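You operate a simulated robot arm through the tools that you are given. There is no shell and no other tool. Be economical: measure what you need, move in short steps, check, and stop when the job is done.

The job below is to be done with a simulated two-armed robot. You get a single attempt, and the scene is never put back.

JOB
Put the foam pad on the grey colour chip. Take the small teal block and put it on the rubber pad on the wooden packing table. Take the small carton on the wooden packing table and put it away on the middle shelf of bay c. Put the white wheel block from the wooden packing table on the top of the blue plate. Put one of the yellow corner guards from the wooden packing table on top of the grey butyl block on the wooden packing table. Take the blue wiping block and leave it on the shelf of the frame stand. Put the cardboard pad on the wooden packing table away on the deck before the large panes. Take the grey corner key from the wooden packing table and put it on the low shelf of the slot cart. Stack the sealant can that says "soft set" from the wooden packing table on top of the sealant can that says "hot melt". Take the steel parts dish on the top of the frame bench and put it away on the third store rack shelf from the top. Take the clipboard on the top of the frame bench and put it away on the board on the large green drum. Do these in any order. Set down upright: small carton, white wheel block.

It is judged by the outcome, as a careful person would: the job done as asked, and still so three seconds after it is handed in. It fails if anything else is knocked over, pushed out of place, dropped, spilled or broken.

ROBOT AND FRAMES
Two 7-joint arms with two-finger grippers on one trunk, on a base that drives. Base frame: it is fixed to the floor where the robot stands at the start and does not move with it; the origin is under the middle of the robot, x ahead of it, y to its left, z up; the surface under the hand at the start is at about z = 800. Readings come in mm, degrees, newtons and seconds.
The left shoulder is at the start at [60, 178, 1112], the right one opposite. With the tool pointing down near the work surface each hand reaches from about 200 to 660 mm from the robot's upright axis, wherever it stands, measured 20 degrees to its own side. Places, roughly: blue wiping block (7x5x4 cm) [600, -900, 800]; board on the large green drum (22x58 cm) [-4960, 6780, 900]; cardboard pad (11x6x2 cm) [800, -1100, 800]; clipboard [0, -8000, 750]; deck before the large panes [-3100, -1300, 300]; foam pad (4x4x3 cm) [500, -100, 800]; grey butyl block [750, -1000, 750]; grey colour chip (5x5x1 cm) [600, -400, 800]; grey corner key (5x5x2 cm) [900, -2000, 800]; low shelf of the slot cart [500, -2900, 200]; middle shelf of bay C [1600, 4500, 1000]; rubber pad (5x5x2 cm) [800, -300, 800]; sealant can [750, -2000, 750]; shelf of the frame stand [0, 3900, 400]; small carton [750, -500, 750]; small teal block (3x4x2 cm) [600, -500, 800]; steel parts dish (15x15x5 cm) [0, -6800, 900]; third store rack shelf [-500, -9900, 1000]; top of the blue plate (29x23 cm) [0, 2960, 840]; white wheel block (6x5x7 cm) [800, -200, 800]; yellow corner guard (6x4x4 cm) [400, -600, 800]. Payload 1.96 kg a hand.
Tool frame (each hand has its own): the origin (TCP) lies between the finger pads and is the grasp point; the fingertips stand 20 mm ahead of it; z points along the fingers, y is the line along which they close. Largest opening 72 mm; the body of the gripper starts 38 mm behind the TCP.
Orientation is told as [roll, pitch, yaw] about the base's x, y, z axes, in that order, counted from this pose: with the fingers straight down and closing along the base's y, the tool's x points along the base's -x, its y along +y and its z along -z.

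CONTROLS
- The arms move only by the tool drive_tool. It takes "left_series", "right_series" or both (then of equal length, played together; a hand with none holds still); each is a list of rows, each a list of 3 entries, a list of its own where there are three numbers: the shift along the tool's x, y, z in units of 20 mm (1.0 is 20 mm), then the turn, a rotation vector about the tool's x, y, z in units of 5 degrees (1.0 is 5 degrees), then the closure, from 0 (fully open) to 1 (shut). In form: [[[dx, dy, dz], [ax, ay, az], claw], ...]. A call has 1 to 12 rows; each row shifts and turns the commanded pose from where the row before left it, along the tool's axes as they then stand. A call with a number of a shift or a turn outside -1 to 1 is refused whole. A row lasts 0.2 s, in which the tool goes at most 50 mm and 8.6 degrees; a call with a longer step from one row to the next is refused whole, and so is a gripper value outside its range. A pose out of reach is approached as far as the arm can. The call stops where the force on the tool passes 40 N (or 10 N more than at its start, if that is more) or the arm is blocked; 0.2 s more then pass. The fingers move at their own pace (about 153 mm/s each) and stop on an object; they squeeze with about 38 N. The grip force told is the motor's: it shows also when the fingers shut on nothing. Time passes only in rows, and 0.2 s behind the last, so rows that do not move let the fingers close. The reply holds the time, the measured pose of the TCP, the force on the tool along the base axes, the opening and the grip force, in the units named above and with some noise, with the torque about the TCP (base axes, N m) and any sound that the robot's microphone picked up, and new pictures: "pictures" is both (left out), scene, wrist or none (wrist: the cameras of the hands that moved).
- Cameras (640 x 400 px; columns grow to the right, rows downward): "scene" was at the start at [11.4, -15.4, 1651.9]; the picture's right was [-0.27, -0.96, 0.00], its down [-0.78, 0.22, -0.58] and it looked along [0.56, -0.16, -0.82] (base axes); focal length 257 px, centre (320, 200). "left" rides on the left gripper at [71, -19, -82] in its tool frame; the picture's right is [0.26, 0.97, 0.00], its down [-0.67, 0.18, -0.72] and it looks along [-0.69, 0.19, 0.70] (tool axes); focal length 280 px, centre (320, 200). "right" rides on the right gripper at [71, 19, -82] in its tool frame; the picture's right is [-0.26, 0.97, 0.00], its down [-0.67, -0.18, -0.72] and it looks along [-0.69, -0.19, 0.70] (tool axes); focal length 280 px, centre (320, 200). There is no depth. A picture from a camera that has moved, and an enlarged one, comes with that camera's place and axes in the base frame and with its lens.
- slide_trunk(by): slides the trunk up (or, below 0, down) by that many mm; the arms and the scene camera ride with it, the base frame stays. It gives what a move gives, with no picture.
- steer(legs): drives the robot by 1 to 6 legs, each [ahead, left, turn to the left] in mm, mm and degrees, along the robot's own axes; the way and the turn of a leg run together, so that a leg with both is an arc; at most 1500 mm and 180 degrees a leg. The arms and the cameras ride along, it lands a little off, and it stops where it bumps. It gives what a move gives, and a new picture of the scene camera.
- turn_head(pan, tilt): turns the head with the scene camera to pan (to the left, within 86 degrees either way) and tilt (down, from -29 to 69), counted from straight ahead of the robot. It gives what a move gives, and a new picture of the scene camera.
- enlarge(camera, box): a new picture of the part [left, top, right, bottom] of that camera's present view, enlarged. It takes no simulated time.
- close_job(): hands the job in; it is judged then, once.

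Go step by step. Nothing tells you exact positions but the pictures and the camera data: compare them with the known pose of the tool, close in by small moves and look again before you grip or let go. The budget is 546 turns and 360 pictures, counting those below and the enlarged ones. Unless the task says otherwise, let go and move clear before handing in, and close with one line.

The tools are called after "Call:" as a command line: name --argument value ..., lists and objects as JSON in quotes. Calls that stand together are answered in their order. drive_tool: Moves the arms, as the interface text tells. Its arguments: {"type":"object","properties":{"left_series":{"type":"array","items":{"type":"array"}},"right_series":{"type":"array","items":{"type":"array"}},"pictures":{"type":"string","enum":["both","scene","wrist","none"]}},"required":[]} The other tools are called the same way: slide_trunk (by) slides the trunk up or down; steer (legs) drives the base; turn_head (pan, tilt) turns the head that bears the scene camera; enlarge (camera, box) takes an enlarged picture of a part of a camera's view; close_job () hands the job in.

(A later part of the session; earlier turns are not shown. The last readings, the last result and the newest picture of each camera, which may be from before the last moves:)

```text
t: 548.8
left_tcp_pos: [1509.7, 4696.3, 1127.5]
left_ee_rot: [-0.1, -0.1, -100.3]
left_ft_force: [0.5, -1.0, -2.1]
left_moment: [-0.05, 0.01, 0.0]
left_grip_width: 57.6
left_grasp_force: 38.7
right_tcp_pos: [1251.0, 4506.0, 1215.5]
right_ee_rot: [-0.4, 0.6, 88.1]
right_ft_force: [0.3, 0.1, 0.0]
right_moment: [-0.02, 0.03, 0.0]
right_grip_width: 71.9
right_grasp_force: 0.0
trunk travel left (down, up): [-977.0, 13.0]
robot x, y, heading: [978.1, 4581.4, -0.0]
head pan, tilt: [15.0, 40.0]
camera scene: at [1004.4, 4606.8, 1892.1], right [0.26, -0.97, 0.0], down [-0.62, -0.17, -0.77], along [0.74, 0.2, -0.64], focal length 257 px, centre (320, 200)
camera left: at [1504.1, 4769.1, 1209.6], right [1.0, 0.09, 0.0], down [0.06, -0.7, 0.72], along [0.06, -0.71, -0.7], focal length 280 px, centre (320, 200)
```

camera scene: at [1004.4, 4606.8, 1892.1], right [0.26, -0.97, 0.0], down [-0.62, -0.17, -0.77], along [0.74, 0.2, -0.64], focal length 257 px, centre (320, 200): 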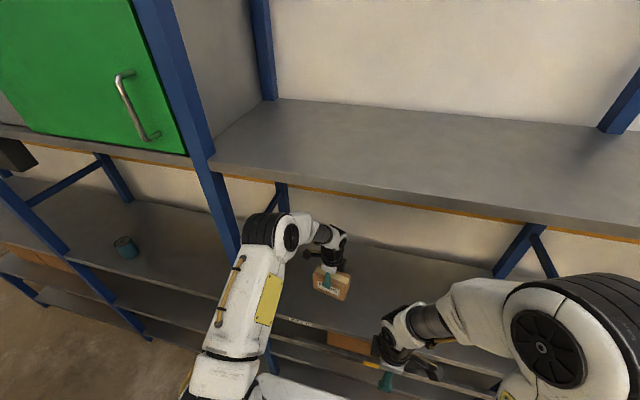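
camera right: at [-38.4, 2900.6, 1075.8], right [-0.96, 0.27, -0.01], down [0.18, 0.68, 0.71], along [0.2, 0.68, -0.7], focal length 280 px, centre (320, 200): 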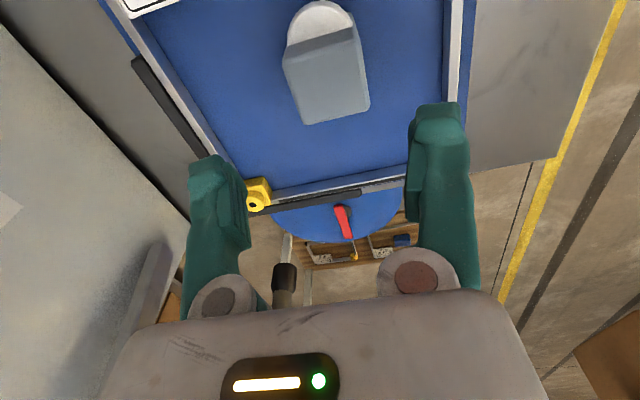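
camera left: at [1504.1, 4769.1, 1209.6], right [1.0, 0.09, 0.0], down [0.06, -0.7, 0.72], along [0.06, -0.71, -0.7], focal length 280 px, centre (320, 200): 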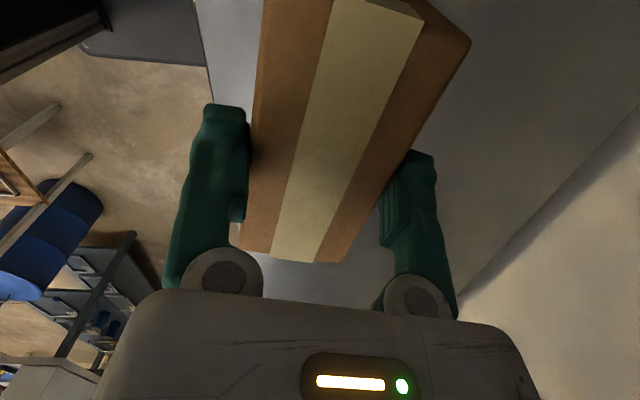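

Call:
drive_tool --left_series '[[[0, 0, 0.9], [0, 0, 0], 1], [[0, 0, 0.9], [0, 0, 0], 1], [[0, 0, 0.7], [0, 0, 0], 1], [[0, 0, 0.4], [0, 0, 0], 1], [[0, 0, 0.3], [0, 0, 0], 1], [[0, 0, 0.3], [0, 0, 0], 1], [[0, 0, 0.2], [0, 0, 0], 1], [[0, 0, 0.2], [0, 0, 0], 1]]' --pictures "wrist"

```text
t: 550.6
left_tcp_pos: [1506.2, 4696.8, 1051.1]
left_ee_rot: [-0.2, -0.1, -100.3]
left_ft_force: [0.1, 0.8, -1.5]
left_moment: [0.03, 0.01, 0.0]
left_grip_width: 57.1
left_grasp_force: 38.2
right_tcp_pos: [1250.5, 4505.7, 1215.4]
right_ee_rot: [-0.4, 0.5, 88.1]
right_ft_force: [-0.3, -0.4, -0.1]
right_moment: [0.01, 0.01, 0.01]
right_grip_width: 71.9
right_grasp_force: 0.1
trunk travel left (down, up): [-977.0, 13.0]
robot x, y, heading: [980.6, 4580.0, -0.0]
head pan, tilt: [15.0, 40.0]
camera left: at [1501.7, 4769.3, 1132.6], right [1.0, 0.08, 0.0], down [0.06, -0.7, 0.72], along [0.06, -0.71, -0.7], focal length 280 px, centre (320, 200)
```

left: 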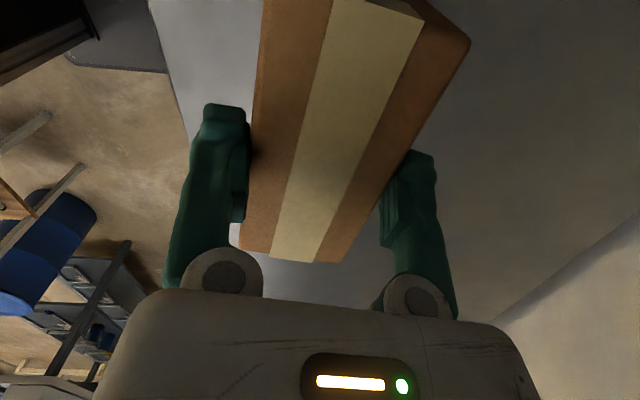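

Call:
drive_tool --left_series '[[[0, 0, 0.3], [0, 0, 0], 1], [[0, 0, 0.3], [0, 0, 0], 1], [[0, 0, 0.2], [0, 0, 0], 1], [[0, 0, 0.2], [0, 0, 0], 1], [[0, 0, 0.15], [0, 0, 0], 1], [[0, 0, 0.15], [0, 0, 0], 1]]' --pictures "none"

```text
t: 551.7
left_tcp_pos: [1505.4, 4696.7, 1036.4]
left_ee_rot: [0.5, 0.0, -100.2]
left_ft_force: [-9.4, 4.0, 26.3]
left_moment: [-0.71, 0.63, -0.37]
left_grip_width: 57.2
left_grasp_force: 37.9
right_tcp_pos: [1246.7, 4506.7, 1217.2]
right_ee_rot: [-0.6, 0.6, 88.1]
right_ft_force: [-0.1, 0.1, -0.1]
right_moment: [-0.02, -0.01, 0.0]
right_grip_width: 72.0
right_grasp_force: 0.2
trunk travel left (down, up): [-977.0, 13.0]
robot x, y, heading: [980.7, 4578.7, -0.1]
head pan, tilt: [15.0, 40.0]
stopped in row 5 (left hand): the force on the tool passed its limit at 46 N (the readings are from after the stop); the commanded pose is now the measured one
```

Call:
drive_tool --left_series '[[[0, 0, -0.12], [0, 0, 0], 1], [[0, 0, 0], [0, 0, 0], 0.5], [[0, 0, 0], [0, 0, 0], 0], [[0, 0, -0.4], [0, 0, 0], 0], [[0, 0, -0.9], [0, 0, 0], 0], [[0, 0, -0.9], [0, 0, 0], 0], [[0, -0.5, -0.9], [0, 0, 0], 0], [[-0.17, -0.95, 0], [0, 0, 0], 0], [[-0.17, -0.95, 0], [0, 0, 0], 0], [[-0.17, -0.95, 0], [0, 0, 0], 0], [[-0.17, -0.95, 0], [0, 0, 0], 0], [[-0.17, -0.95, 0], [0, 0, 0], 0]]' --pictures "both"

```text
t: 554.3
left_tcp_pos: [1402.3, 4698.7, 1097.9]
left_ee_rot: [0.2, 0.0, -100.1]
left_ft_force: [-0.1, 0.1, -0.1]
left_moment: [0.04, -0.01, -0.02]
left_grip_width: 72.0
left_grasp_force: 0.1
right_tcp_pos: [1249.6, 4504.8, 1215.1]
right_ee_rot: [-0.6, 0.7, 88.0]
right_ft_force: [0.1, -0.7, 0.1]
right_moment: [0.03, 0.0, -0.01]
right_grip_width: 72.0
right_grasp_force: 0.1
trunk travel left (down, up): [-977.0, 13.0]
robot x, y, heading: [977.8, 4580.6, 0.2]
head pan, tilt: [15.0, 40.0]
camera scene: at [1002.2, 4606.4, 1892.1], right [0.26, -0.97, 0.0], down [-0.62, -0.17, -0.77], along [0.74, 0.2, -0.64], focal length 257 px, centre (320, 200)
camera left: at [1395.6, 4771.3, 1179.5], right [1.0, 0.09, 0.01], down [0.06, -0.7, 0.72], along [0.07, -0.71, -0.7], focal length 280 px, centre (320, 200)
```

scene: 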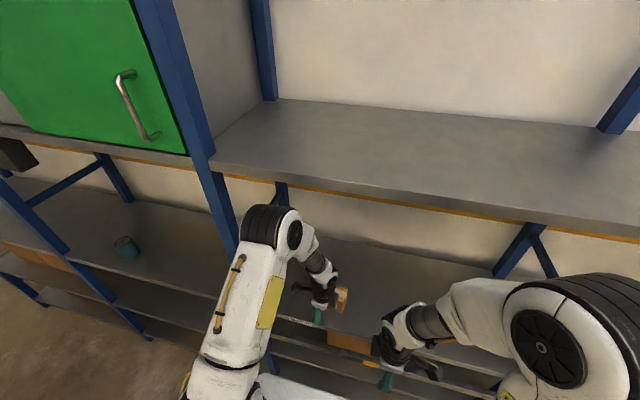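
left: 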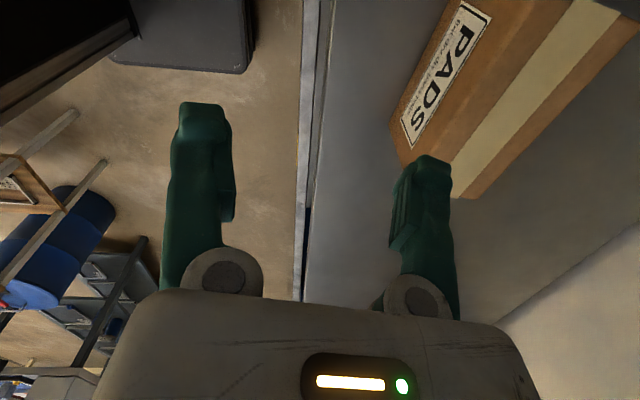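

Call:
steer --legs '[[-1500, 0, 0], [-480, 0, 0], [0, 0, -90], [1500, 0, 0], [1500, 0, 0], [900, 0, 0]]'

Call:
slide_trunk --by -230

Call:
drive_tool --left_series '[[[0, -0.9, -0.3], [0, 0, -1], 0], [[0, -0.9, -0.3], [0, 0, -1], 0], [[0, -0.9, -0.3], [0, 0, -1], 0], [[0, -0.9, 0], [0, 0, -1], 0], [[0, 0, 0], [0, 0, -1], 0], [[0, 0, 0], [0, 0, -1], 0], [[0, 0, 0], [0, 0, -1], 0], [[0, 0, 0], [0, 0, -1], 0], [[0, 0, 0], [0, 0, -1], 0], [[0, 0, 0], [0, 0, -1], 0], [[0, 0, 0], [0, 0, -1], 0], [[0, 0, 0], [0, 0, -1], 0]]' --right_series '[[[0, 0, 0], [0, 0, 1], 0], [[0, 0, 0], [0, 0, 1], 0], [[0, 0, 0], [0, 0, 1], 0], [[0, 0, 0], [0, 0, 1], 0], [[0, 0, 0], [0, 0, 1], 0], [[0, 0, 0], [0, 0, 1], 0], [[0, 0, 0], [0, 0, 1], 0], [[0, 0, 0], [0, 0, 1], 0], [[0, 0, 0], [0, 0, 1], 0], [[0, 0, 0], [0, 0, 1], 0], [[0, 0, 0], [0, 0, 1], 0], [[0, 0, 0], [0, 0, 1], 0]]' --pictures "none"

```text
t: 586.2
left_tcp_pos: [-1181.3, 293.7, 1096.3]
left_ee_rot: [0.3, 0.0, 163.2]
left_ft_force: [0.2, -0.5, -0.6]
left_moment: [0.03, 0.04, 0.03]
left_grip_width: 72.1
left_grasp_force: 0.1
right_tcp_pos: [-1355.6, 468.0, 1216.4]
right_ee_rot: [-0.5, 0.6, -8.4]
right_ft_force: [0.7, -0.2, 0.8]
right_moment: [-0.01, -0.05, 0.01]
right_grip_width: 72.0
right_grasp_force: 0.2
trunk travel left (down, up): [-977.0, 13.0]
robot x, y, heading: [-1247.3, 730.2, -96.7]
head pan, tilt: [15.0, 40.0]
camera scene: at [-1229.6, 708.0, 1892.1], right [-0.99, -0.15, 0.0], down [-0.09, 0.64, -0.77], along [0.11, -0.76, -0.64], focal length 257 px, centre (320, 200)
```

scene: 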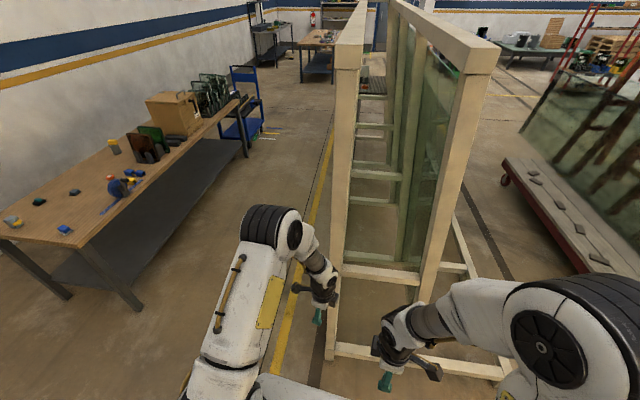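

```text
t: 588.6
left_tcp_pos: [-1180.3, 292.0, 868.1]
left_ee_rot: [0.4, -0.1, 163.2]
left_ft_force: [-0.9, -0.9, -0.3]
left_moment: [0.01, 0.03, -0.02]
left_grip_width: 72.3
left_grasp_force: 0.1
right_tcp_pos: [-1355.1, 466.3, 986.0]
right_ee_rot: [-0.6, 0.6, -8.4]
right_ft_force: [0.7, -0.1, 0.4]
right_moment: [0.04, 0.05, 0.03]
right_grip_width: 72.2
right_grasp_force: 0.1
trunk travel left (down, up): [-747.0, 243.0]
robot x, y, heading: [-1249.8, 723.0, -96.4]
head pan, tilt: [15.0, 40.0]
```

```text
t: 591.2
left_tcp_pos: [-1168.6, 363.1, 884.7]
left_ee_rot: [0.2, -0.2, -136.6]
left_ft_force: [-0.4, -0.9, 0.2]
left_moment: [0.01, -0.01, 0.03]
left_grip_width: 71.9
left_grasp_force: 0.0
right_tcp_pos: [-1354.8, 465.8, 985.4]
right_ee_rot: [-0.8, -0.1, -68.5]
right_ft_force: [-0.5, -1.1, -0.7]
right_moment: [0.0, 0.03, -0.01]
right_grip_width: 71.9
right_grasp_force: 0.1
trunk travel left (down, up): [-747.0, 243.0]
robot x, y, heading: [-1252.2, 724.7, -96.7]
head pan, tilt: [15.0, 40.0]
```

Call:
drive_tool --left_series '[[[0.3, 0, -0.6], [0, 0, -1], 0], [[0.3, 0, -0.6], [0, 0, -1], 0], [[0.3, 0, -0.6], [0, 0, -1], 0], [[0, 0, -0.6], [0, 0, -1], 0], [[0, 0, -0.6], [0, 0, -1], 0], [[0, 0, -0.6], [0, 0, -1], 0], [[0, 0, -0.6], [0, 0, -1], 0], [[0, 0, -0.6], [0, 0, -1], 0]]' --right_series '[[[0, 0, 0], [0, 0, 1], 0], [[0, 0, 0], [0, 0, 1], 0], [[0, 0, 0], [0, 0, 1], 0], [[0, 0, 0], [0, 0, 1], 0], [[0, 0, 0], [0, 0, 1], 0], [[0, 0, 0], [0, 0, 0.6], 0], [[0, 0, 0], [0, 0, 0], 0], [[0, 0, 0], [0, 0, 0], 0]]' --pictures "none"

Call:
steer --legs '[[0, 0, 6.7], [0, 1500, 0], [0, 980, 0], [0, 0, -90], [0, 1400, 0], [0, 1300, 0]]'

Call:
turn_head --pan 0 --tilt 55

```text
t: 593.0
left_tcp_pos: [-1157.5, 377.3, 980.2]
left_ee_rot: [0.0, -0.3, -96.6]
left_ft_force: [-0.8, -0.2, -0.4]
left_moment: [-0.01, 0.0, -0.02]
left_grip_width: 71.9
left_grasp_force: 0.0
right_tcp_pos: [-1355.8, 465.6, 986.0]
right_ee_rot: [-0.7, -0.4, -96.4]
right_ft_force: [0.4, 0.4, -0.7]
right_moment: [0.0, 0.01, 0.0]
right_grip_width: 72.0
right_grasp_force: 0.1
trunk travel left (down, up): [-747.0, 243.0]
robot x, y, heading: [-1252.1, 725.7, -96.7]
head pan, tilt: [15.0, 40.0]
```

```text
t: 622.3
left_tcp_pos: [1015.7, -2098.8, 980.8]
left_ee_rot: [0.1, -0.4, -177.6]
left_ft_force: [-0.4, -0.2, -0.6]
left_moment: [0.01, 0.01, 0.02]
left_grip_width: 71.8
left_grasp_force: 0.2
right_tcp_pos: [1072.2, -1888.6, 986.6]
right_ee_rot: [-0.7, -0.5, -177.2]
right_ft_force: [-0.5, -0.1, 0.1]
right_moment: [0.0, 0.0, 0.01]
right_grip_width: 72.0
right_grasp_force: 0.2
trunk travel left (down, up): [-747.0, 243.0]
robot x, y, heading: [1346.2, -1949.4, -177.8]
head pan, tilt: [15.0, 40.0]
camera scene: at [1326.5, -1969.0, 1662.1], right [-0.3, 0.95, 0.0], down [0.61, 0.19, -0.77], along [-0.73, -0.23, -0.64], focal length 257 px, centre (320, 200)
```

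scene: 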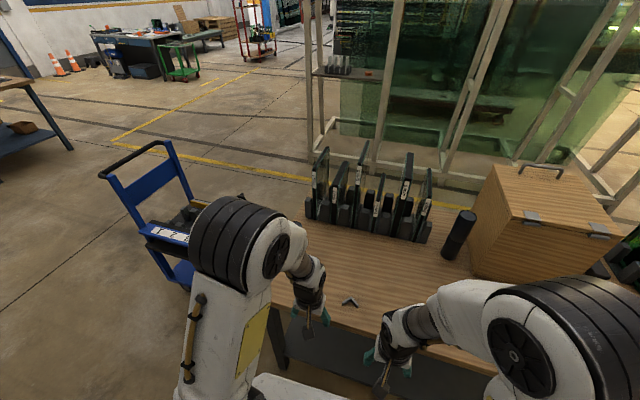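

```text
t: 623.0
left_tcp_pos: [1015.4, -2098.4, 979.8]
left_ee_rot: [0.0, -0.3, -177.5]
left_ft_force: [0.6, -0.4, 1.2]
left_moment: [0.02, -0.02, 0.01]
left_grip_width: 71.9
left_grasp_force: 0.0
right_tcp_pos: [1071.9, -1888.6, 987.5]
right_ee_rot: [-0.7, -0.4, -177.2]
right_ft_force: [-0.7, 0.6, -0.6]
right_moment: [-0.01, 0.0, 0.0]
right_grip_width: 72.1
right_grasp_force: 0.0
trunk travel left (down, up): [-747.0, 243.0]
robot x, y, heading: [1347.3, -1949.5, -177.5]
head pan, tilt: [0.0, 55.0]
camera scene: at [1335.4, -1946.6, 1641.4], right [-0.05, 1.0, 0.0], down [0.82, 0.04, -0.57], along [-0.57, -0.03, -0.82], focal length 257 px, centre (320, 200)
```

scene: 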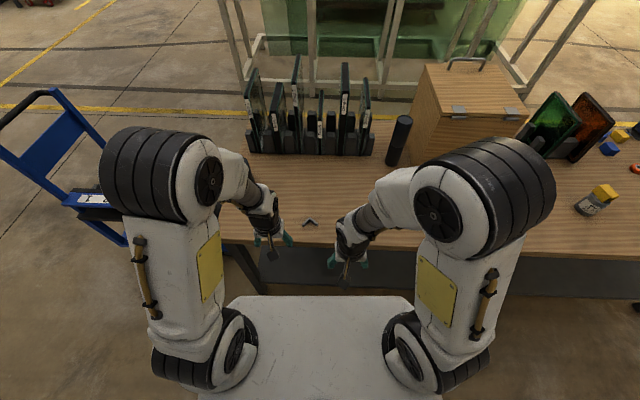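

Call:
steer --legs '[[120, 0, -2.4]]'

Call:
drive_tool --left_series '[[[0, -0.9, 0.3], [0, 0, 0], 0], [[0, -0.9, 0.3], [0, 0, 0], 0], [[0, -0.9, 0.3], [0, 0, 0], 0], [[0, -0.9, 0.3], [0, 0, 0], 0]]' --pictures "wrist"

```text
t: 624.3
left_tcp_pos: [889.2, -2087.1, 980.6]
left_ee_rot: [0.0, -0.3, -179.9]
left_ft_force: [0.1, 0.2, 0.1]
left_moment: [0.01, -0.02, -0.03]
left_grip_width: 72.0
left_grasp_force: 0.0
right_tcp_pos: [953.7, -1880.5, 984.5]
right_ee_rot: [-0.7, -0.4, -179.5]
right_ft_force: [-0.6, 0.2, 0.2]
right_moment: [-0.01, -0.01, -0.03]
right_grip_width: 72.4
right_grasp_force: 0.0
trunk travel left (down, up): [-747.0, 243.0]
robot x, y, heading: [1224.6, -1949.6, -179.8]
head pan, tilt: [0.0, 55.0]
camera scene: at [1214.9, -1949.1, 1641.4], right [0.0, 1.0, 0.0], down [0.82, 0.0, -0.57], along [-0.57, 0.0, -0.82], focal length 257 px, centre (320, 200)
```

scene: 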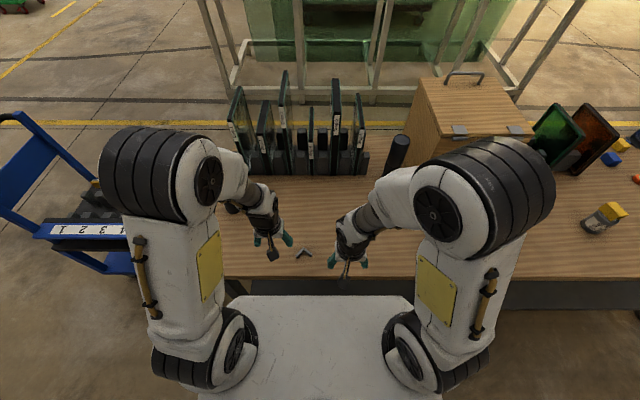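

```text
t: 625.3
left_tcp_pos: [887.7, -2016.0, 956.6]
left_ee_rot: [0.0, -0.3, -179.9]
left_ft_force: [0.4, 0.0, -0.1]
left_moment: [-0.06, -0.04, 0.0]
left_grip_width: 72.1
left_grasp_force: 0.0
right_tcp_pos: [952.4, -1878.5, 986.8]
right_ee_rot: [-0.7, -0.4, -179.6]
right_ft_force: [0.4, 0.0, 0.6]
right_moment: [0.0, -0.01, -0.03]
right_grip_width: 71.9
right_grasp_force: 0.0
trunk travel left (down, up): [-747.0, 243.0]
robot x, y, heading: [1225.7, -1953.6, -180.0]
head pan, tilt: [0.0, 55.0]
camera left: at [959.5, -1996.2, 1037.9], right [0.26, -0.96, 0.0], down [-0.67, -0.18, 0.72], along [-0.69, -0.19, -0.7], focal length 280 px, centre (320, 200)
```

left: 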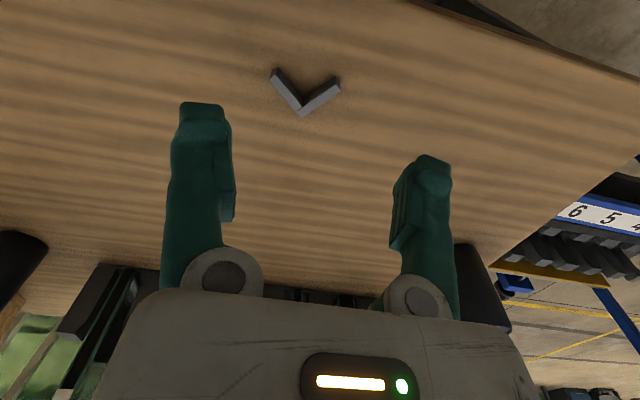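

Call:
enlarge --camera "left" --box '[250, 50, 370, 130]'

```text
5.00 times, centred on (310, 90) of left
camera zoom: at [959.5, -1996.2, 1037.9], right [0.26, -0.96, 0.0], down [-0.67, -0.18, 0.72], along [-0.69, -0.19, -0.7], focal length 1402 px, centre (370, 750)
```

zoom: 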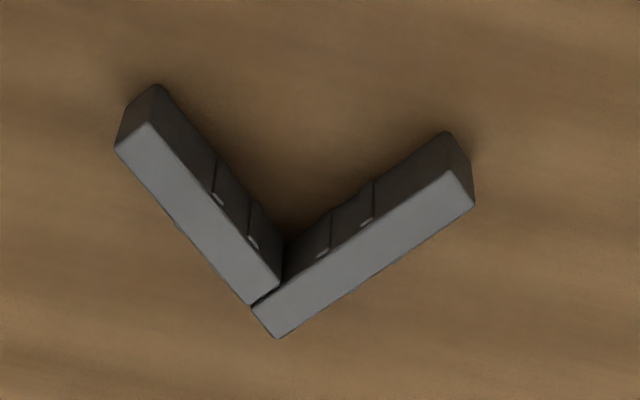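

Call:
drive_tool --left_series '[[[-0.77, 0.35, 0], [0, 0, 0], 0.5], [[-0.76, 0.35, 0], [0, 0, 0], 0.5], [[0, 0, 0.6], [0, 0, 0.93], 0.5], [[0, 0, 0.6], [0, 0, 0.93], 0.5], [[0, 0, 0.6], [0, 0, 0.93], 0.5], [[0, 0, 0.6], [0, 0, 0.93], 0.5], [[0, 0, 0.6], [0, 0, 0.93], 0.5], [[0, 0, 0.6], [0, 0, 0.93], 0.5], [[0, 0, 0.6], [0, 0, 0.93], 0.5], [[0, 0, 0.6], [0, 0, 0.93], 0.5]]' --pictures "wrist"

```text
t: 627.5
left_tcp_pos: [856.1, -2029.5, 860.8]
left_ee_rot: [0.2, -0.2, 142.8]
left_ft_force: [0.3, -0.1, 0.0]
left_moment: [-0.02, 0.02, 0.05]
left_grip_width: 36.1
left_grasp_force: 0.1
right_tcp_pos: [952.2, -1880.2, 985.8]
right_ee_rot: [-0.6, -0.4, -179.6]
right_ft_force: [-0.7, 0.1, -0.7]
right_moment: [0.0, 0.03, 0.0]
right_grip_width: 72.1
right_grasp_force: 0.1
trunk travel left (down, up): [-747.0, 243.0]
robot x, y, heading: [1225.9, -1953.9, -180.1]
head pan, tilt: [0.0, 55.0]
camera left: at [925.5, -2058.0, 942.9], right [-0.37, -0.93, 0.0], down [-0.64, 0.26, 0.72], along [-0.67, 0.27, -0.7], focal length 280 px, centre (320, 200)
```

left: 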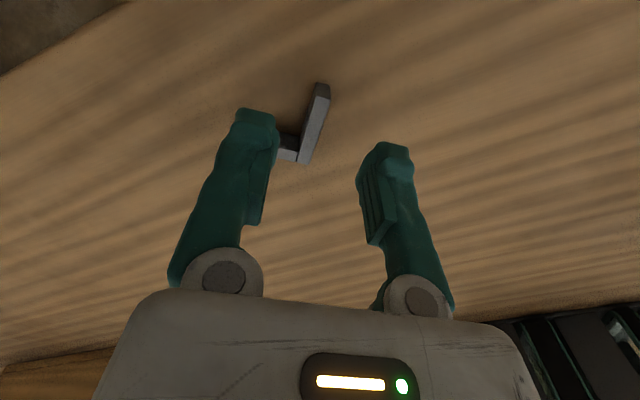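

Call:
drive_tool --left_series '[[[0.2, -0.1, 0.5], [0, 0, 0], 0.5], [[0, 0, 0.7], [0, 0, 0], 0.5], [[0, 0, 0.4], [0, 0, 0], 0.5], [[0, 0, 0.25], [0, 0, 0], 0.5], [[0, 0, 0], [0, 0, 0], 0.8], [[0, 0, 0], [0, 0, 0], 1], [[0, 0, 0], [0, 0, 0], 1]]' --pictures "wrist"

```text
t: 629.1
left_tcp_pos: [861.2, -2030.6, 824.3]
left_ee_rot: [0.2, -0.2, 143.0]
left_ft_force: [0.2, 0.4, 0.5]
left_moment: [-0.01, 0.01, -0.02]
left_grip_width: 6.0
left_grasp_force: 33.0
right_tcp_pos: [952.3, -1878.9, 985.0]
right_ee_rot: [-0.8, -0.4, -179.5]
right_ft_force: [-1.1, -0.1, 0.0]
right_moment: [0.02, 0.02, -0.01]
right_grip_width: 72.1
right_grasp_force: 0.0
trunk travel left (down, up): [-747.0, 243.0]
robot x, y, heading: [1228.5, -1953.8, -179.8]
head pan, tilt: [0.0, 55.0]
camera left: at [930.6, -2058.3, 906.2], right [-0.37, -0.93, 0.0], down [-0.64, 0.26, 0.72], along [-0.67, 0.27, -0.7], focal length 280 px, centre (320, 200)
```

left: 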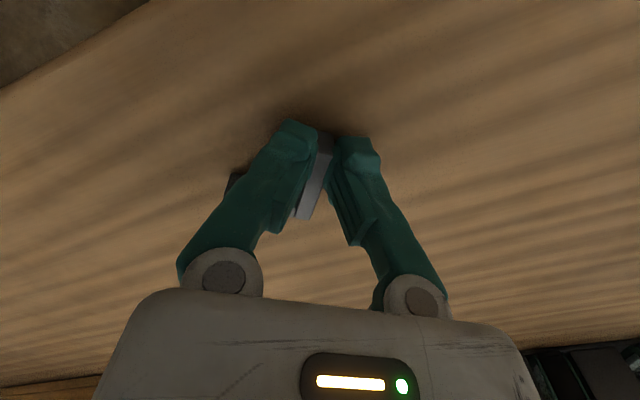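

Call:
drive_tool --left_series '[[[0, 0, -0.4], [0, 0, 0], 1], [[0, 0, -0.9], [0, 0, 0], 1], [[0, 0, -0.9], [0, 0, 0], 1], [[0, 0, -0.9], [0, 0, 0], 1], [[0, 0, -0.9], [0, 0, 0], 1], [[0, 0, -0.9], [0, 0, 0], 1], [[0, 0, -0.9], [0, 0, 0], 1]]' --pictures "wrist"

```text
t: 630.7
left_tcp_pos: [863.5, -2031.2, 941.1]
left_ee_rot: [0.3, -0.3, 143.0]
left_ft_force: [0.4, 0.1, 0.4]
left_moment: [0.0, -0.04, 0.02]
left_grip_width: 6.0
left_grasp_force: 32.9
right_tcp_pos: [953.7, -1879.2, 985.2]
right_ee_rot: [-0.7, -0.4, -179.7]
right_ft_force: [1.2, 0.4, 0.0]
right_moment: [-0.01, 0.0, 0.01]
right_grip_width: 72.1
right_grasp_force: 0.1
trunk travel left (down, up): [-747.0, 243.0]
robot x, y, heading: [1222.2, -1953.6, -179.9]
head pan, tilt: [0.0, 55.0]
camera left: at [931.5, -2058.9, 1022.4], right [-0.37, -0.93, 0.0], down [-0.64, 0.26, 0.72], along [-0.67, 0.27, -0.7], focal length 280 px, centre (320, 200)
```

left: 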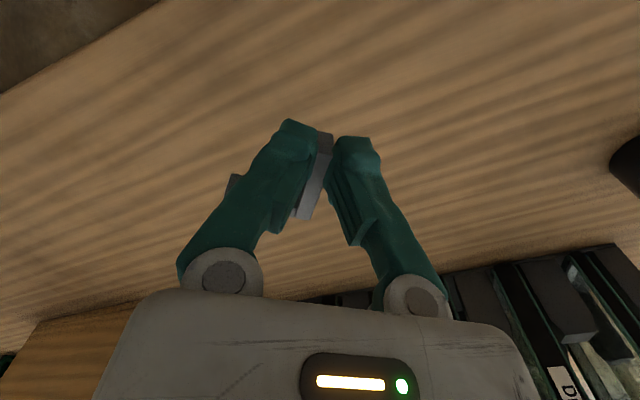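

Call:
steer --legs '[[-50, 0, 0], [0, 850, 0]]'

Call:
turn_head --pan 10 --tilt 50

```text
t: 635.7
left_tcp_pos: [922.5, -2881.1, 940.3]
left_ee_rot: [0.2, -0.3, 143.7]
left_ft_force: [-0.2, -0.1, 0.3]
left_moment: [-0.02, 0.01, 0.0]
left_grip_width: 6.1
left_grasp_force: 32.6
right_tcp_pos: [1011.4, -2727.9, 985.4]
right_ee_rot: [-0.7, -0.4, -178.8]
right_ft_force: [-1.0, 0.0, -0.4]
right_moment: [0.04, 0.01, 0.03]
right_grip_width: 72.1
right_grasp_force: 0.0
trunk travel left (down, up): [-747.0, 243.0]
robot x, y, heading: [1287.1, -2797.7, -178.9]
head pan, tilt: [0.0, 55.0]
camera scene: at [1273.4, -2794.2, 1641.4], right [-0.02, 1.0, 0.0], down [0.82, 0.02, -0.57], along [-0.57, -0.01, -0.82], focal length 257 px, centre (320, 200)
```

scene: 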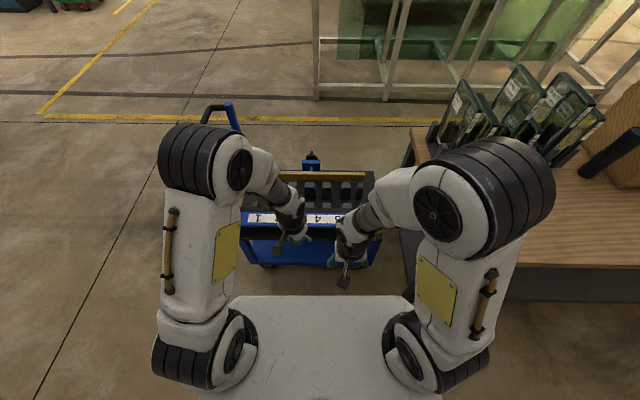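

```text
t: 636.4
left_tcp_pos: [922.2, -2881.1, 941.0]
left_ee_rot: [0.1, -0.1, 143.7]
left_ft_force: [-0.4, -0.3, -0.4]
left_moment: [-0.02, -0.03, 0.0]
left_grip_width: 6.0
left_grasp_force: 33.2
right_tcp_pos: [1011.8, -2729.8, 985.5]
right_ee_rot: [-0.6, -0.5, -178.8]
right_ft_force: [0.0, -0.6, 0.5]
right_moment: [-0.01, 0.05, 0.01]
right_grip_width: 71.9
right_grasp_force: 0.0
trunk travel left (down, up): [-747.0, 243.0]
robot x, y, heading: [1284.5, -2796.4, -179.0]
head pan, tilt: [10.0, 50.0]
camera scene: at [1270.0, -2807.8, 1647.9], right [-0.19, 0.98, 0.0], down [0.75, 0.15, -0.64], along [-0.63, -0.12, -0.77], focal length 257 px, centre (320, 200)
```

scene: 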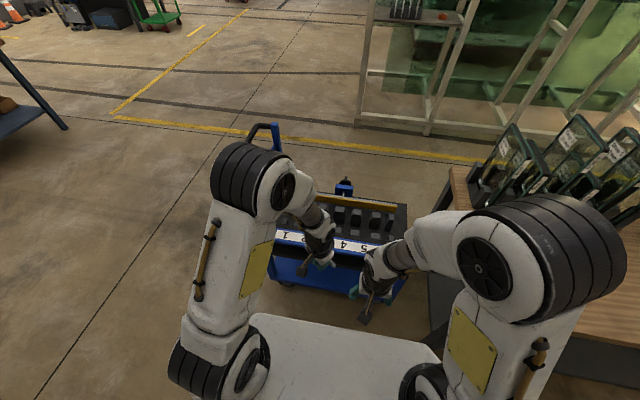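

Call:
slide_trunk --by -400

Call:
turn_head --pan 5 --tilt 40

```text
t: 640.2
left_tcp_pos: [922.0, -2880.9, 540.0]
left_ee_rot: [0.1, -0.1, 143.7]
left_ft_force: [0.7, 0.3, 0.5]
left_moment: [0.0, 0.01, -0.01]
left_grip_width: 5.9
left_grasp_force: 32.7
right_tcp_pos: [1012.1, -2728.9, 585.8]
right_ee_rot: [-0.6, -0.4, -178.7]
right_ft_force: [-0.3, -0.5, 0.0]
right_moment: [0.01, -0.01, 0.02]
right_grip_width: 71.7
right_grasp_force: 0.0
trunk travel left (down, up): [-347.0, 643.0]
robot x, y, heading: [1285.5, -2800.0, -178.7]
head pan, tilt: [10.0, 50.0]
```

```text
t: 641.0
left_tcp_pos: [921.5, -2881.7, 541.3]
left_ee_rot: [0.3, -0.2, 143.6]
left_ft_force: [0.0, 0.1, -0.5]
left_moment: [0.01, 0.05, -0.02]
left_grip_width: 6.1
left_grasp_force: 31.8
right_tcp_pos: [1011.1, -2728.2, 584.5]
right_ee_rot: [-0.7, -0.4, -178.9]
right_ft_force: [0.2, -0.9, 0.5]
right_moment: [-0.02, -0.04, 0.02]
right_grip_width: 72.2
right_grasp_force: 0.1
trunk travel left (down, up): [-347.0, 643.0]
robot x, y, heading: [1285.3, -2796.1, -179.1]
head pan, tilt: [5.0, 40.0]
camera scene: at [1261.0, -2801.9, 1262.0], right [-0.11, 0.99, 0.0], down [0.64, 0.07, -0.77], along [-0.76, -0.08, -0.64], focal length 257 px, centre (320, 200)
```

scene: 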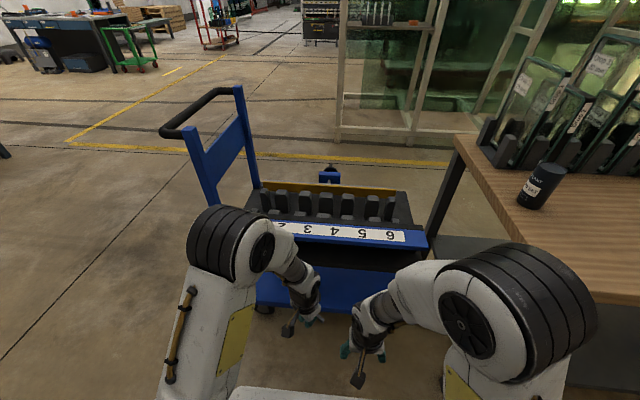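

Call:
enlarge --camera "scene" --box '[220, 180, 460, 330]'

```text
2.67 times, centred on (340, 255) of scene
camera zoom: at [1261.0, -2801.9, 1262.0], right [-0.11, 0.99, 0.0], down [0.64, 0.07, -0.77], along [-0.76, -0.08, -0.64], focal length 686 px, centre (267, 53)
```

zoom: 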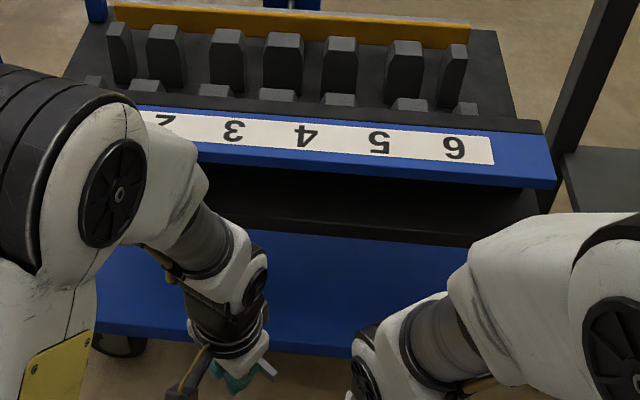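

Call:
drive_tool --left_series '[[[0, 0, 0], [0, 0, -1], 1], [[0, 0, 0], [0, 0, -1], 1], [[0, 0, 0], [0, 0, -1], 1], [[0, 0, 0], [0, 0, -1], 1], [[0, 0, 0], [0, 0, -1], 1], [[0, 0, 0], [0, 0, -1], 1], [[0, 0, 0], [0, 0, -1], 1], [[0, 0, 0], [0, -1, 0], 1], [[0, 0, 0], [0, -1, 0], 1], [[0, 0, 0], [0, -1, 0], 1], [[0, 0, 0], [0, -1, 0], 1], [[0, 0, 0], [0, -1, 0], 1]]' --pictures "none"

Call:
drive_tool --left_series '[[[0.423, 0, 0.906], [0, 0, 0], 1], [[0.423, 0, 0.906], [0, 0, 0], 1], [[0.423, 0, 0.906], [0, 0, 0], 1], [[0.423, 0, 0.906], [0, 0, 0], 1], [[0.423, 0, 0.906], [0, 0, 0], 1], [[0.423, 0, 0.906], [0, 0, 0], 1], [[0.423, 0, 0.906], [0, 0, 0], 1], [[0.423, 0, 0.906], [0, 0, 0], 1], [[0.423, 0, 0.906], [0, 0, 0], 1], [[0.423, 0, 0.906], [0, 0, 0], 1]]' --pictures "both"

```text
t: 643.6
left_tcp_pos: [922.9, -2882.0, 540.9]
left_ee_rot: [0.1, -25.4, 178.6]
left_ft_force: [-0.9, 0.5, 0.0]
left_moment: [-0.02, 0.04, -0.06]
left_grip_width: 6.0
left_grasp_force: 32.7
right_tcp_pos: [1011.5, -2728.7, 585.1]
right_ee_rot: [-0.7, -0.4, -178.7]
right_ft_force: [-0.1, -0.7, 0.6]
right_moment: [-0.03, -0.01, -0.02]
right_grip_width: 72.0
right_grasp_force: 0.1
trunk travel left (down, up): [-347.0, 643.0]
robot x, y, heading: [1284.7, -2797.1, -178.9]
head pan, tilt: [5.0, 40.0]
```

```text
t: 645.8
left_tcp_pos: [922.3, -2880.6, 338.7]
left_ee_rot: [-0.1, -25.3, 178.7]
left_ft_force: [-0.2, -0.5, -0.4]
left_moment: [-0.02, -0.02, 0.02]
left_grip_width: 5.7
left_grasp_force: 32.9
right_tcp_pos: [1010.3, -2728.3, 586.5]
right_ee_rot: [-0.7, -0.4, -178.8]
right_ft_force: [1.4, -0.5, -0.1]
right_moment: [-0.01, -0.02, -0.01]
right_grip_width: 72.1
right_grasp_force: 0.1
trunk travel left (down, up): [-347.0, 643.0]
robot x, y, heading: [1289.1, -2794.2, -178.9]
head pan, tilt: [5.0, 40.0]
camera scene: at [1260.9, -2801.9, 1262.1], right [-0.11, 0.99, 0.0], down [0.64, 0.07, -0.77], along [-0.76, -0.08, -0.64], focal length 257 px, centre (320, 200)
camera left: at [1023.1, -2864.8, 383.5], right [0.21, -0.97, -0.11], down [-0.31, -0.18, 0.93], along [-0.93, -0.17, -0.34], focal length 280 px, centre (320, 200)
```

scene: 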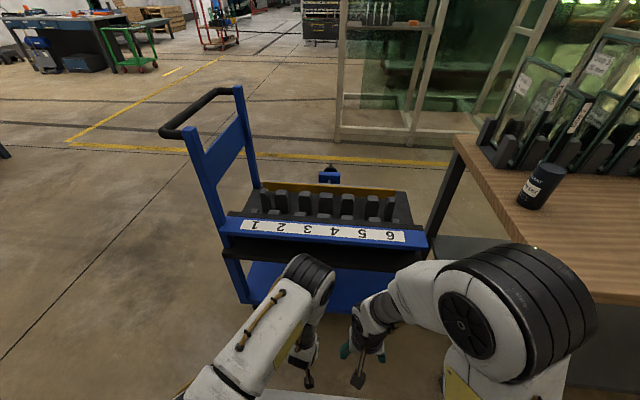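
left: 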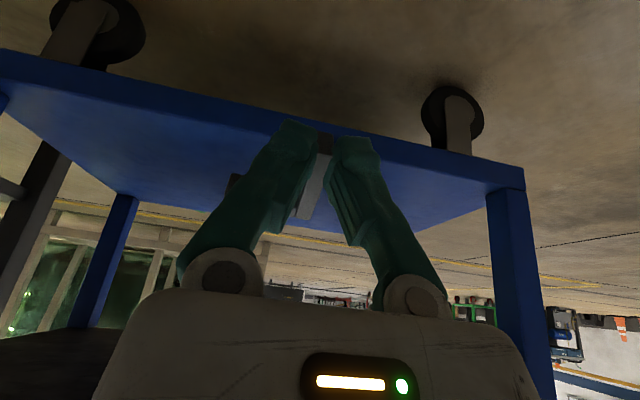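

Call:
drive_tool --left_series '[[[0, 0, 0], [0, -1, 0], 1], [[0, 0, 0], [0, -1, 0], 1], [[-0.66, 0, 0.92], [0, 0, 0], 1], [[-0.66, 0, 0.92], [0, 0, 0], 1], [[-0.66, 0, 0.92], [0, 0, 0], 1], [[-0.66, 0, 0.92], [0, 0, 0], 1], [[-0.66, 0, 0.92], [0, 0, 0], 1], [[-0.66, 0, 0.92], [0, 0, 0], 1], [[-0.66, 0, 0.92], [0, 0, 0], 1], [[-0.66, 0, 0.92], [0, 0, 0], 1]]' --pictures "both"

```text
t: 648.0
left_tcp_pos: [750.1, -2876.8, 281.8]
left_ee_rot: [0.1, -35.3, 178.7]
left_ft_force: [-0.8, 0.6, -0.3]
left_moment: [0.01, 0.01, 0.02]
left_grip_width: 5.9
left_grasp_force: 31.9
right_tcp_pos: [1011.2, -2728.5, 585.0]
right_ee_rot: [-0.7, -0.4, -178.7]
right_ft_force: [0.0, -1.1, -0.4]
right_moment: [0.0, 0.02, -0.02]
right_grip_width: 71.9
right_grasp_force: 0.1
trunk travel left (down, up): [-347.0, 643.0]
robot x, y, heading: [1282.1, -2799.5, -178.8]
head pan, tilt: [5.0, 40.0]
camera scene: at [1260.9, -2801.9, 1262.1], right [-0.11, 0.99, 0.0], down [0.64, 0.07, -0.77], along [-0.76, -0.08, -0.64], focal length 257 px, centre (320, 200)
camera left: at [856.6, -2861.1, 307.7], right [0.19, -0.97, -0.15], down [-0.14, -0.18, 0.97], along [-0.97, -0.17, -0.17], focal length 280 px, centre (320, 200)
```

scene: 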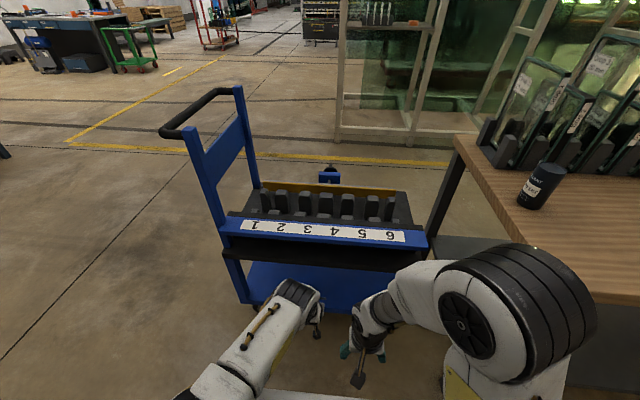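
left: 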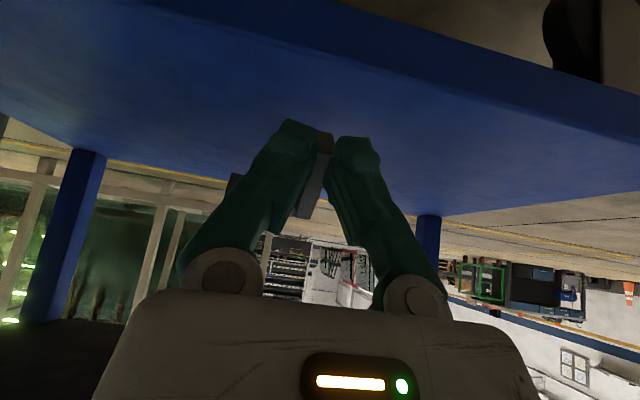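

Call:
drive_tool --left_series '[[[-0.434, 0, 0.858], [0, 0, 0], 1], [[-0.434, 0, 0.858], [0, 0, 0], 1], [[-0.434, 0, 0.858], [0, 0, 0], 1], [[-0.434, 0, 0.858], [0, 0, 0], 1], [[-0.434, 0, 0.858], [0, 0, 0], 1]]' --pictures "wrist"

```text
t: 649.2
left_tcp_pos: [623.3, -2848.9, 344.1]
left_ee_rot: [-4.9, -42.8, -176.6]
left_ft_force: [-0.3, -0.1, -0.5]
left_moment: [-0.01, 0.01, -0.04]
left_grip_width: 5.9
left_grasp_force: 32.4
left hand out of reach, approached as far as the arm can: row 4, 5
right_tcp_pos: [1012.9, -2727.8, 583.4]
right_ee_rot: [-0.5, -0.2, -178.6]
right_ft_force: [0.2, 0.6, -0.1]
right_moment: [-0.06, 0.01, -0.02]
right_grip_width: 72.2
right_grasp_force: 0.1
trunk travel left (down, up): [-347.0, 643.0]
robot x, y, heading: [1286.1, -2801.3, -178.8]
head pan, tilt: [5.0, 40.0]
stopped in row 5 (left hand): the arm was blocked; the commanded pose is now the measured one
camera left: at [732.5, -2832.4, 356.8], right [0.19, -0.95, -0.24], down [-0.01, -0.25, 0.97], along [-0.98, -0.19, -0.05], focal length 280 px, centre (320, 200)
```

left: 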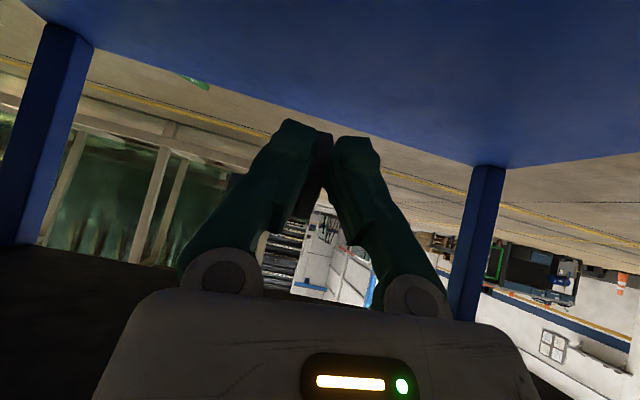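

Call:
steer --legs '[[-200, 0, 0]]'

Call:
slide_trunk --by -180

Call:
drive_tool --left_series '[[[0, 0, 0], [0.5, 0.75, 0.4], 1], [[0, 0, 0], [0.5, 0.75, 0.4], 1], [[0, 0, 0], [0, 0, 0], 1]]' --pictures "both"

```text
t: 650.8
left_tcp_pos: [816.7, -2842.1, 352.3]
left_ee_rot: [-5.8, -43.6, -176.5]
left_ft_force: [-0.3, 0.5, -0.3]
left_moment: [-0.01, -0.01, -0.02]
left_grip_width: 5.8
left_grasp_force: 32.6
right_tcp_pos: [1209.5, -2725.4, 584.9]
right_ee_rot: [-0.7, -0.4, -178.6]
right_ft_force: [-0.1, -0.4, -0.7]
right_moment: [0.0, 0.07, 0.01]
right_grip_width: 72.1
right_grasp_force: 0.1
trunk travel left (down, up): [-347.0, 643.0]
robot x, y, heading: [1483.9, -2790.9, -178.8]
head pan, tilt: [5.0, 40.0]
camera scene: at [1460.2, -2797.9, 1262.1], right [-0.11, 0.99, 0.0], down [0.64, 0.07, -0.77], along [-0.76, -0.08, -0.64], focal length 257 px, centre (320, 200)
```

scene: 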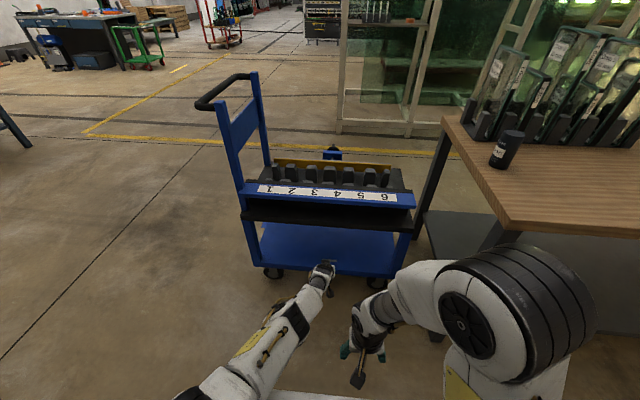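

```text
t: 652.8
left_tcp_pos: [816.1, -2841.9, 173.7]
left_ee_rot: [-5.7, -43.6, -176.5]
left_ft_force: [-0.3, 0.2, -0.6]
left_moment: [0.03, 0.01, 0.01]
left_grip_width: 5.8
left_grasp_force: 32.3
right_tcp_pos: [1210.2, -2726.2, 405.5]
right_ee_rot: [-0.7, -0.4, -178.6]
right_ft_force: [-0.5, -0.2, -0.1]
right_moment: [0.02, -0.01, -0.02]
right_grip_width: 72.2
right_grasp_force: 0.1
trunk travel left (down, up): [-167.0, 823.0]
robot x, y, heading: [1482.1, -2794.0, -178.6]
head pan, tilt: [5.0, 40.0]
```

```text
t: 653.8
left_tcp_pos: [797.5, -2820.2, 218.7]
left_ee_rot: [-8.0, -41.3, 177.8]
left_ft_force: [-0.1, 0.1, -0.2]
left_moment: [-0.02, 0.04, -0.04]
left_grip_width: 6.1
left_grasp_force: 32.2
left hand out of reach, approached as far as the arm can: row 1, 2
right_tcp_pos: [1209.4, -2726.3, 405.4]
right_ee_rot: [-0.6, -0.4, -178.6]
right_ft_force: [-0.4, 0.0, -0.5]
right_moment: [0.01, -0.01, 0.04]
right_grip_width: 72.0
right_grasp_force: 0.0
trunk travel left (down, up): [-167.0, 823.0]
robot x, y, heading: [1484.2, -2792.2, -178.7]
head pan, tilt: [5.0, 40.0]
stopped in row 3 (left hand): the arm was blocked; the commanded pose is now the measured one
camera scene: at [1459.7, -2797.9, 1082.1], right [-0.11, 0.99, 0.0], down [0.64, 0.07, -0.77], along [-0.76, -0.08, -0.64], focal length 257 px, centre (320, 200)
camera left: at [907.2, -2817.2, 235.6], right [0.07, -0.96, -0.27], down [-0.07, -0.28, 0.96], along [-1.0, -0.05, -0.08], focal length 280 px, centre (320, 200)
```

scene: 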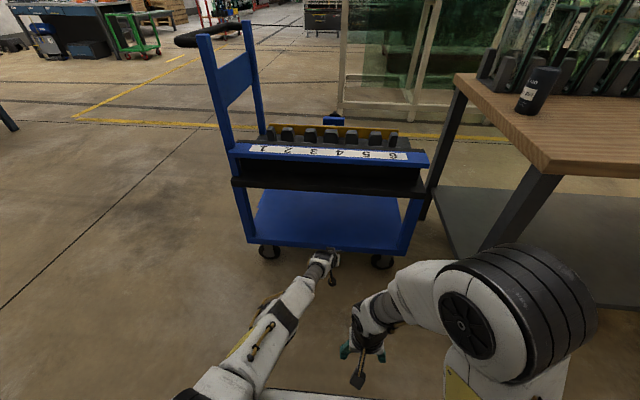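
left: 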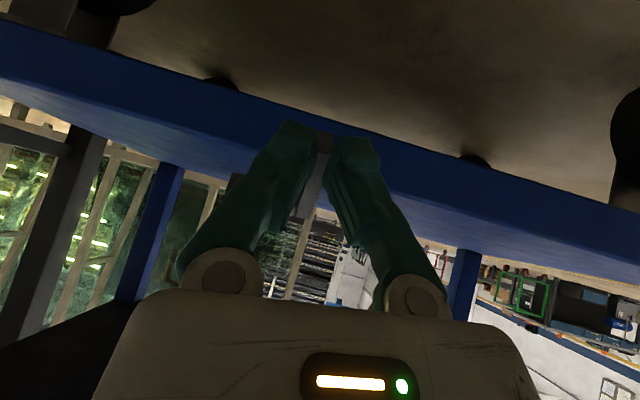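

Call:
drive_tool --left_series '[[[0.8, 0, -0.7], [0, 0, 0], 1], [[0.8, 0, -0.7], [0, 0, 0], 1], [[0.8, 0, -0.7], [0, 0, 0], 1], [[0.8, 0, -0.7], [0, 0, 0], 1], [[0.8, 0, -0.7], [0, 0, 0], 1], [[0.8, 0, -0.7], [0, 0, 0], 1], [[0.8, 0, -0.7], [0, 0, 0], 1], [[0.8, 0, -0.7], [0, 0, 0], 1], [[0, 0, 0], [0, 0, 0], 1]]' --pictures "none"

```text
t: 655.5
left_tcp_pos: [784.2, -2797.3, 240.6]
left_ee_rot: [-11.1, -49.3, -179.5]
left_ft_force: [-0.1, 0.2, -0.3]
left_moment: [0.01, 0.01, -0.01]
left_grip_width: 6.0
left_grasp_force: 32.5
left hand out of reach, approached as far as the arm can: row 1, 2, 3, 4, 5, 6, 7, 8
right_tcp_pos: [1211.0, -2725.4, 406.8]
right_ee_rot: [-0.5, -0.4, -178.6]
right_ft_force: [0.2, 0.5, -0.2]
right_moment: [-0.04, 0.01, -0.02]
right_grip_width: 71.9
right_grasp_force: 0.0
trunk travel left (down, up): [-167.0, 823.0]
robot x, y, heading: [1483.1, -2794.5, -178.8]
head pan, tilt: [5.0, 40.0]
stopped in row 8 (left hand): the arm was blocked; the commanded pose is now the measured one
```

Call:
drive_tool --left_series '[[[-0.7, 0, -0.6], [0, 0, 0], 1], [[-0.7, 0, -0.6], [0, 0, 0], 1], [[-0.7, 0, -0.6], [0, 0, 0], 1]]' --pictures "scene"

```text
t: 656.3
left_tcp_pos: [765.2, -2799.1, 278.9]
left_ee_rot: [-11.0, -49.0, -179.8]
left_ft_force: [-0.1, 0.3, -0.2]
left_moment: [-0.02, -0.02, -0.02]
left_grip_width: 5.6
left_grasp_force: 32.3
left hand out of reach, approached as far as the arm can: row 1, 2, 3
right_tcp_pos: [1210.5, -2725.0, 405.2]
right_ee_rot: [-0.6, -0.4, -178.6]
right_ft_force: [-0.7, 0.1, 0.5]
right_moment: [-0.02, 0.01, -0.02]
right_grip_width: 71.9
right_grasp_force: 0.1
trunk travel left (down, up): [-167.0, 823.0]
robot x, y, heading: [1482.9, -2791.8, -178.9]
head pan, tilt: [5.0, 40.0]
camera scene: at [1459.6, -2797.9, 1082.1], right [-0.11, 0.99, 0.0], down [0.64, 0.07, -0.77], along [-0.76, -0.08, -0.64], focal length 257 px, centre (320, 200)
```

scene: 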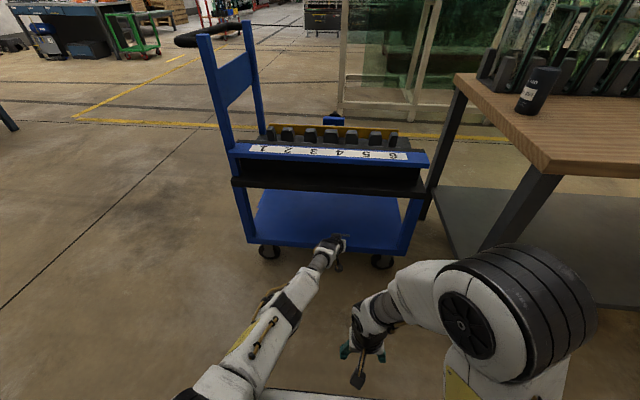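

Call:
drive_tool --left_series '[[[0, 0, 0], [0, 1, 0], 1], [[0, 0, 0], [0, 1, 0], 1], [[0, 0, 0], [0, 1, 0], 1], [[0, 0, 0], [0, 1, 0], 1]]' --pictures "none"

```text
t: 657.3
left_tcp_pos: [812.9, -2781.6, 261.1]
left_ee_rot: [-8.2, -29.1, 175.8]
left_ft_force: [-0.1, 1.0, -0.4]
left_moment: [0.01, -0.02, 0.0]
left_grip_width: 6.1
left_grasp_force: 32.0
left hand out of reach, approached as far as the arm can: row 1, 2, 3, 4
right_tcp_pos: [1209.6, -2725.1, 407.2]
right_ee_rot: [-0.7, -0.5, -178.7]
right_ft_force: [0.3, 0.2, 0.4]
right_moment: [0.03, 0.02, 0.01]
right_grip_width: 72.1
right_grasp_force: 0.1
trunk travel left (down, up): [-167.0, 823.0]
robot x, y, heading: [1484.1, -2791.0, -178.6]
head pan, tilt: [5.0, 40.0]
```

Call:
drive_tool --left_series '[[[0.87, 0, -0.48], [0, 0, 0], 1], [[0.87, 0, -0.48], [0, 0, 0], 1], [[0.87, 0, -0.48], [0, 0, 0], 1], [[0.87, 0, -0.48], [0, 0, 0], 1], [[0.87, 0, -0.48], [0, 0, 0], 1], [[0.87, 0, -0.48], [0, 0, 0], 1]]' --pictures "none"

```text
t: 658.7
left_tcp_pos: [836.1, -2765.6, 220.0]
left_ee_rot: [-8.2, -29.2, 176.0]
left_ft_force: [0.6, 0.3, 0.1]
left_moment: [0.01, 0.01, 0.03]
left_grip_width: 6.0
left_grasp_force: 32.9
left hand out of reach, approached as far as the arm can: row 1, 2, 3, 4, 5, 6
right_tcp_pos: [1209.6, -2725.8, 405.2]
right_ee_rot: [-0.5, -0.4, -178.6]
right_ft_force: [0.1, 0.4, 0.2]
right_moment: [0.02, 0.0, -0.01]
right_grip_width: 72.2
right_grasp_force: 0.0
trunk travel left (down, up): [-167.0, 823.0]
robot x, y, heading: [1481.3, -2792.0, -178.4]
head pan, tilt: [5.0, 40.0]
```

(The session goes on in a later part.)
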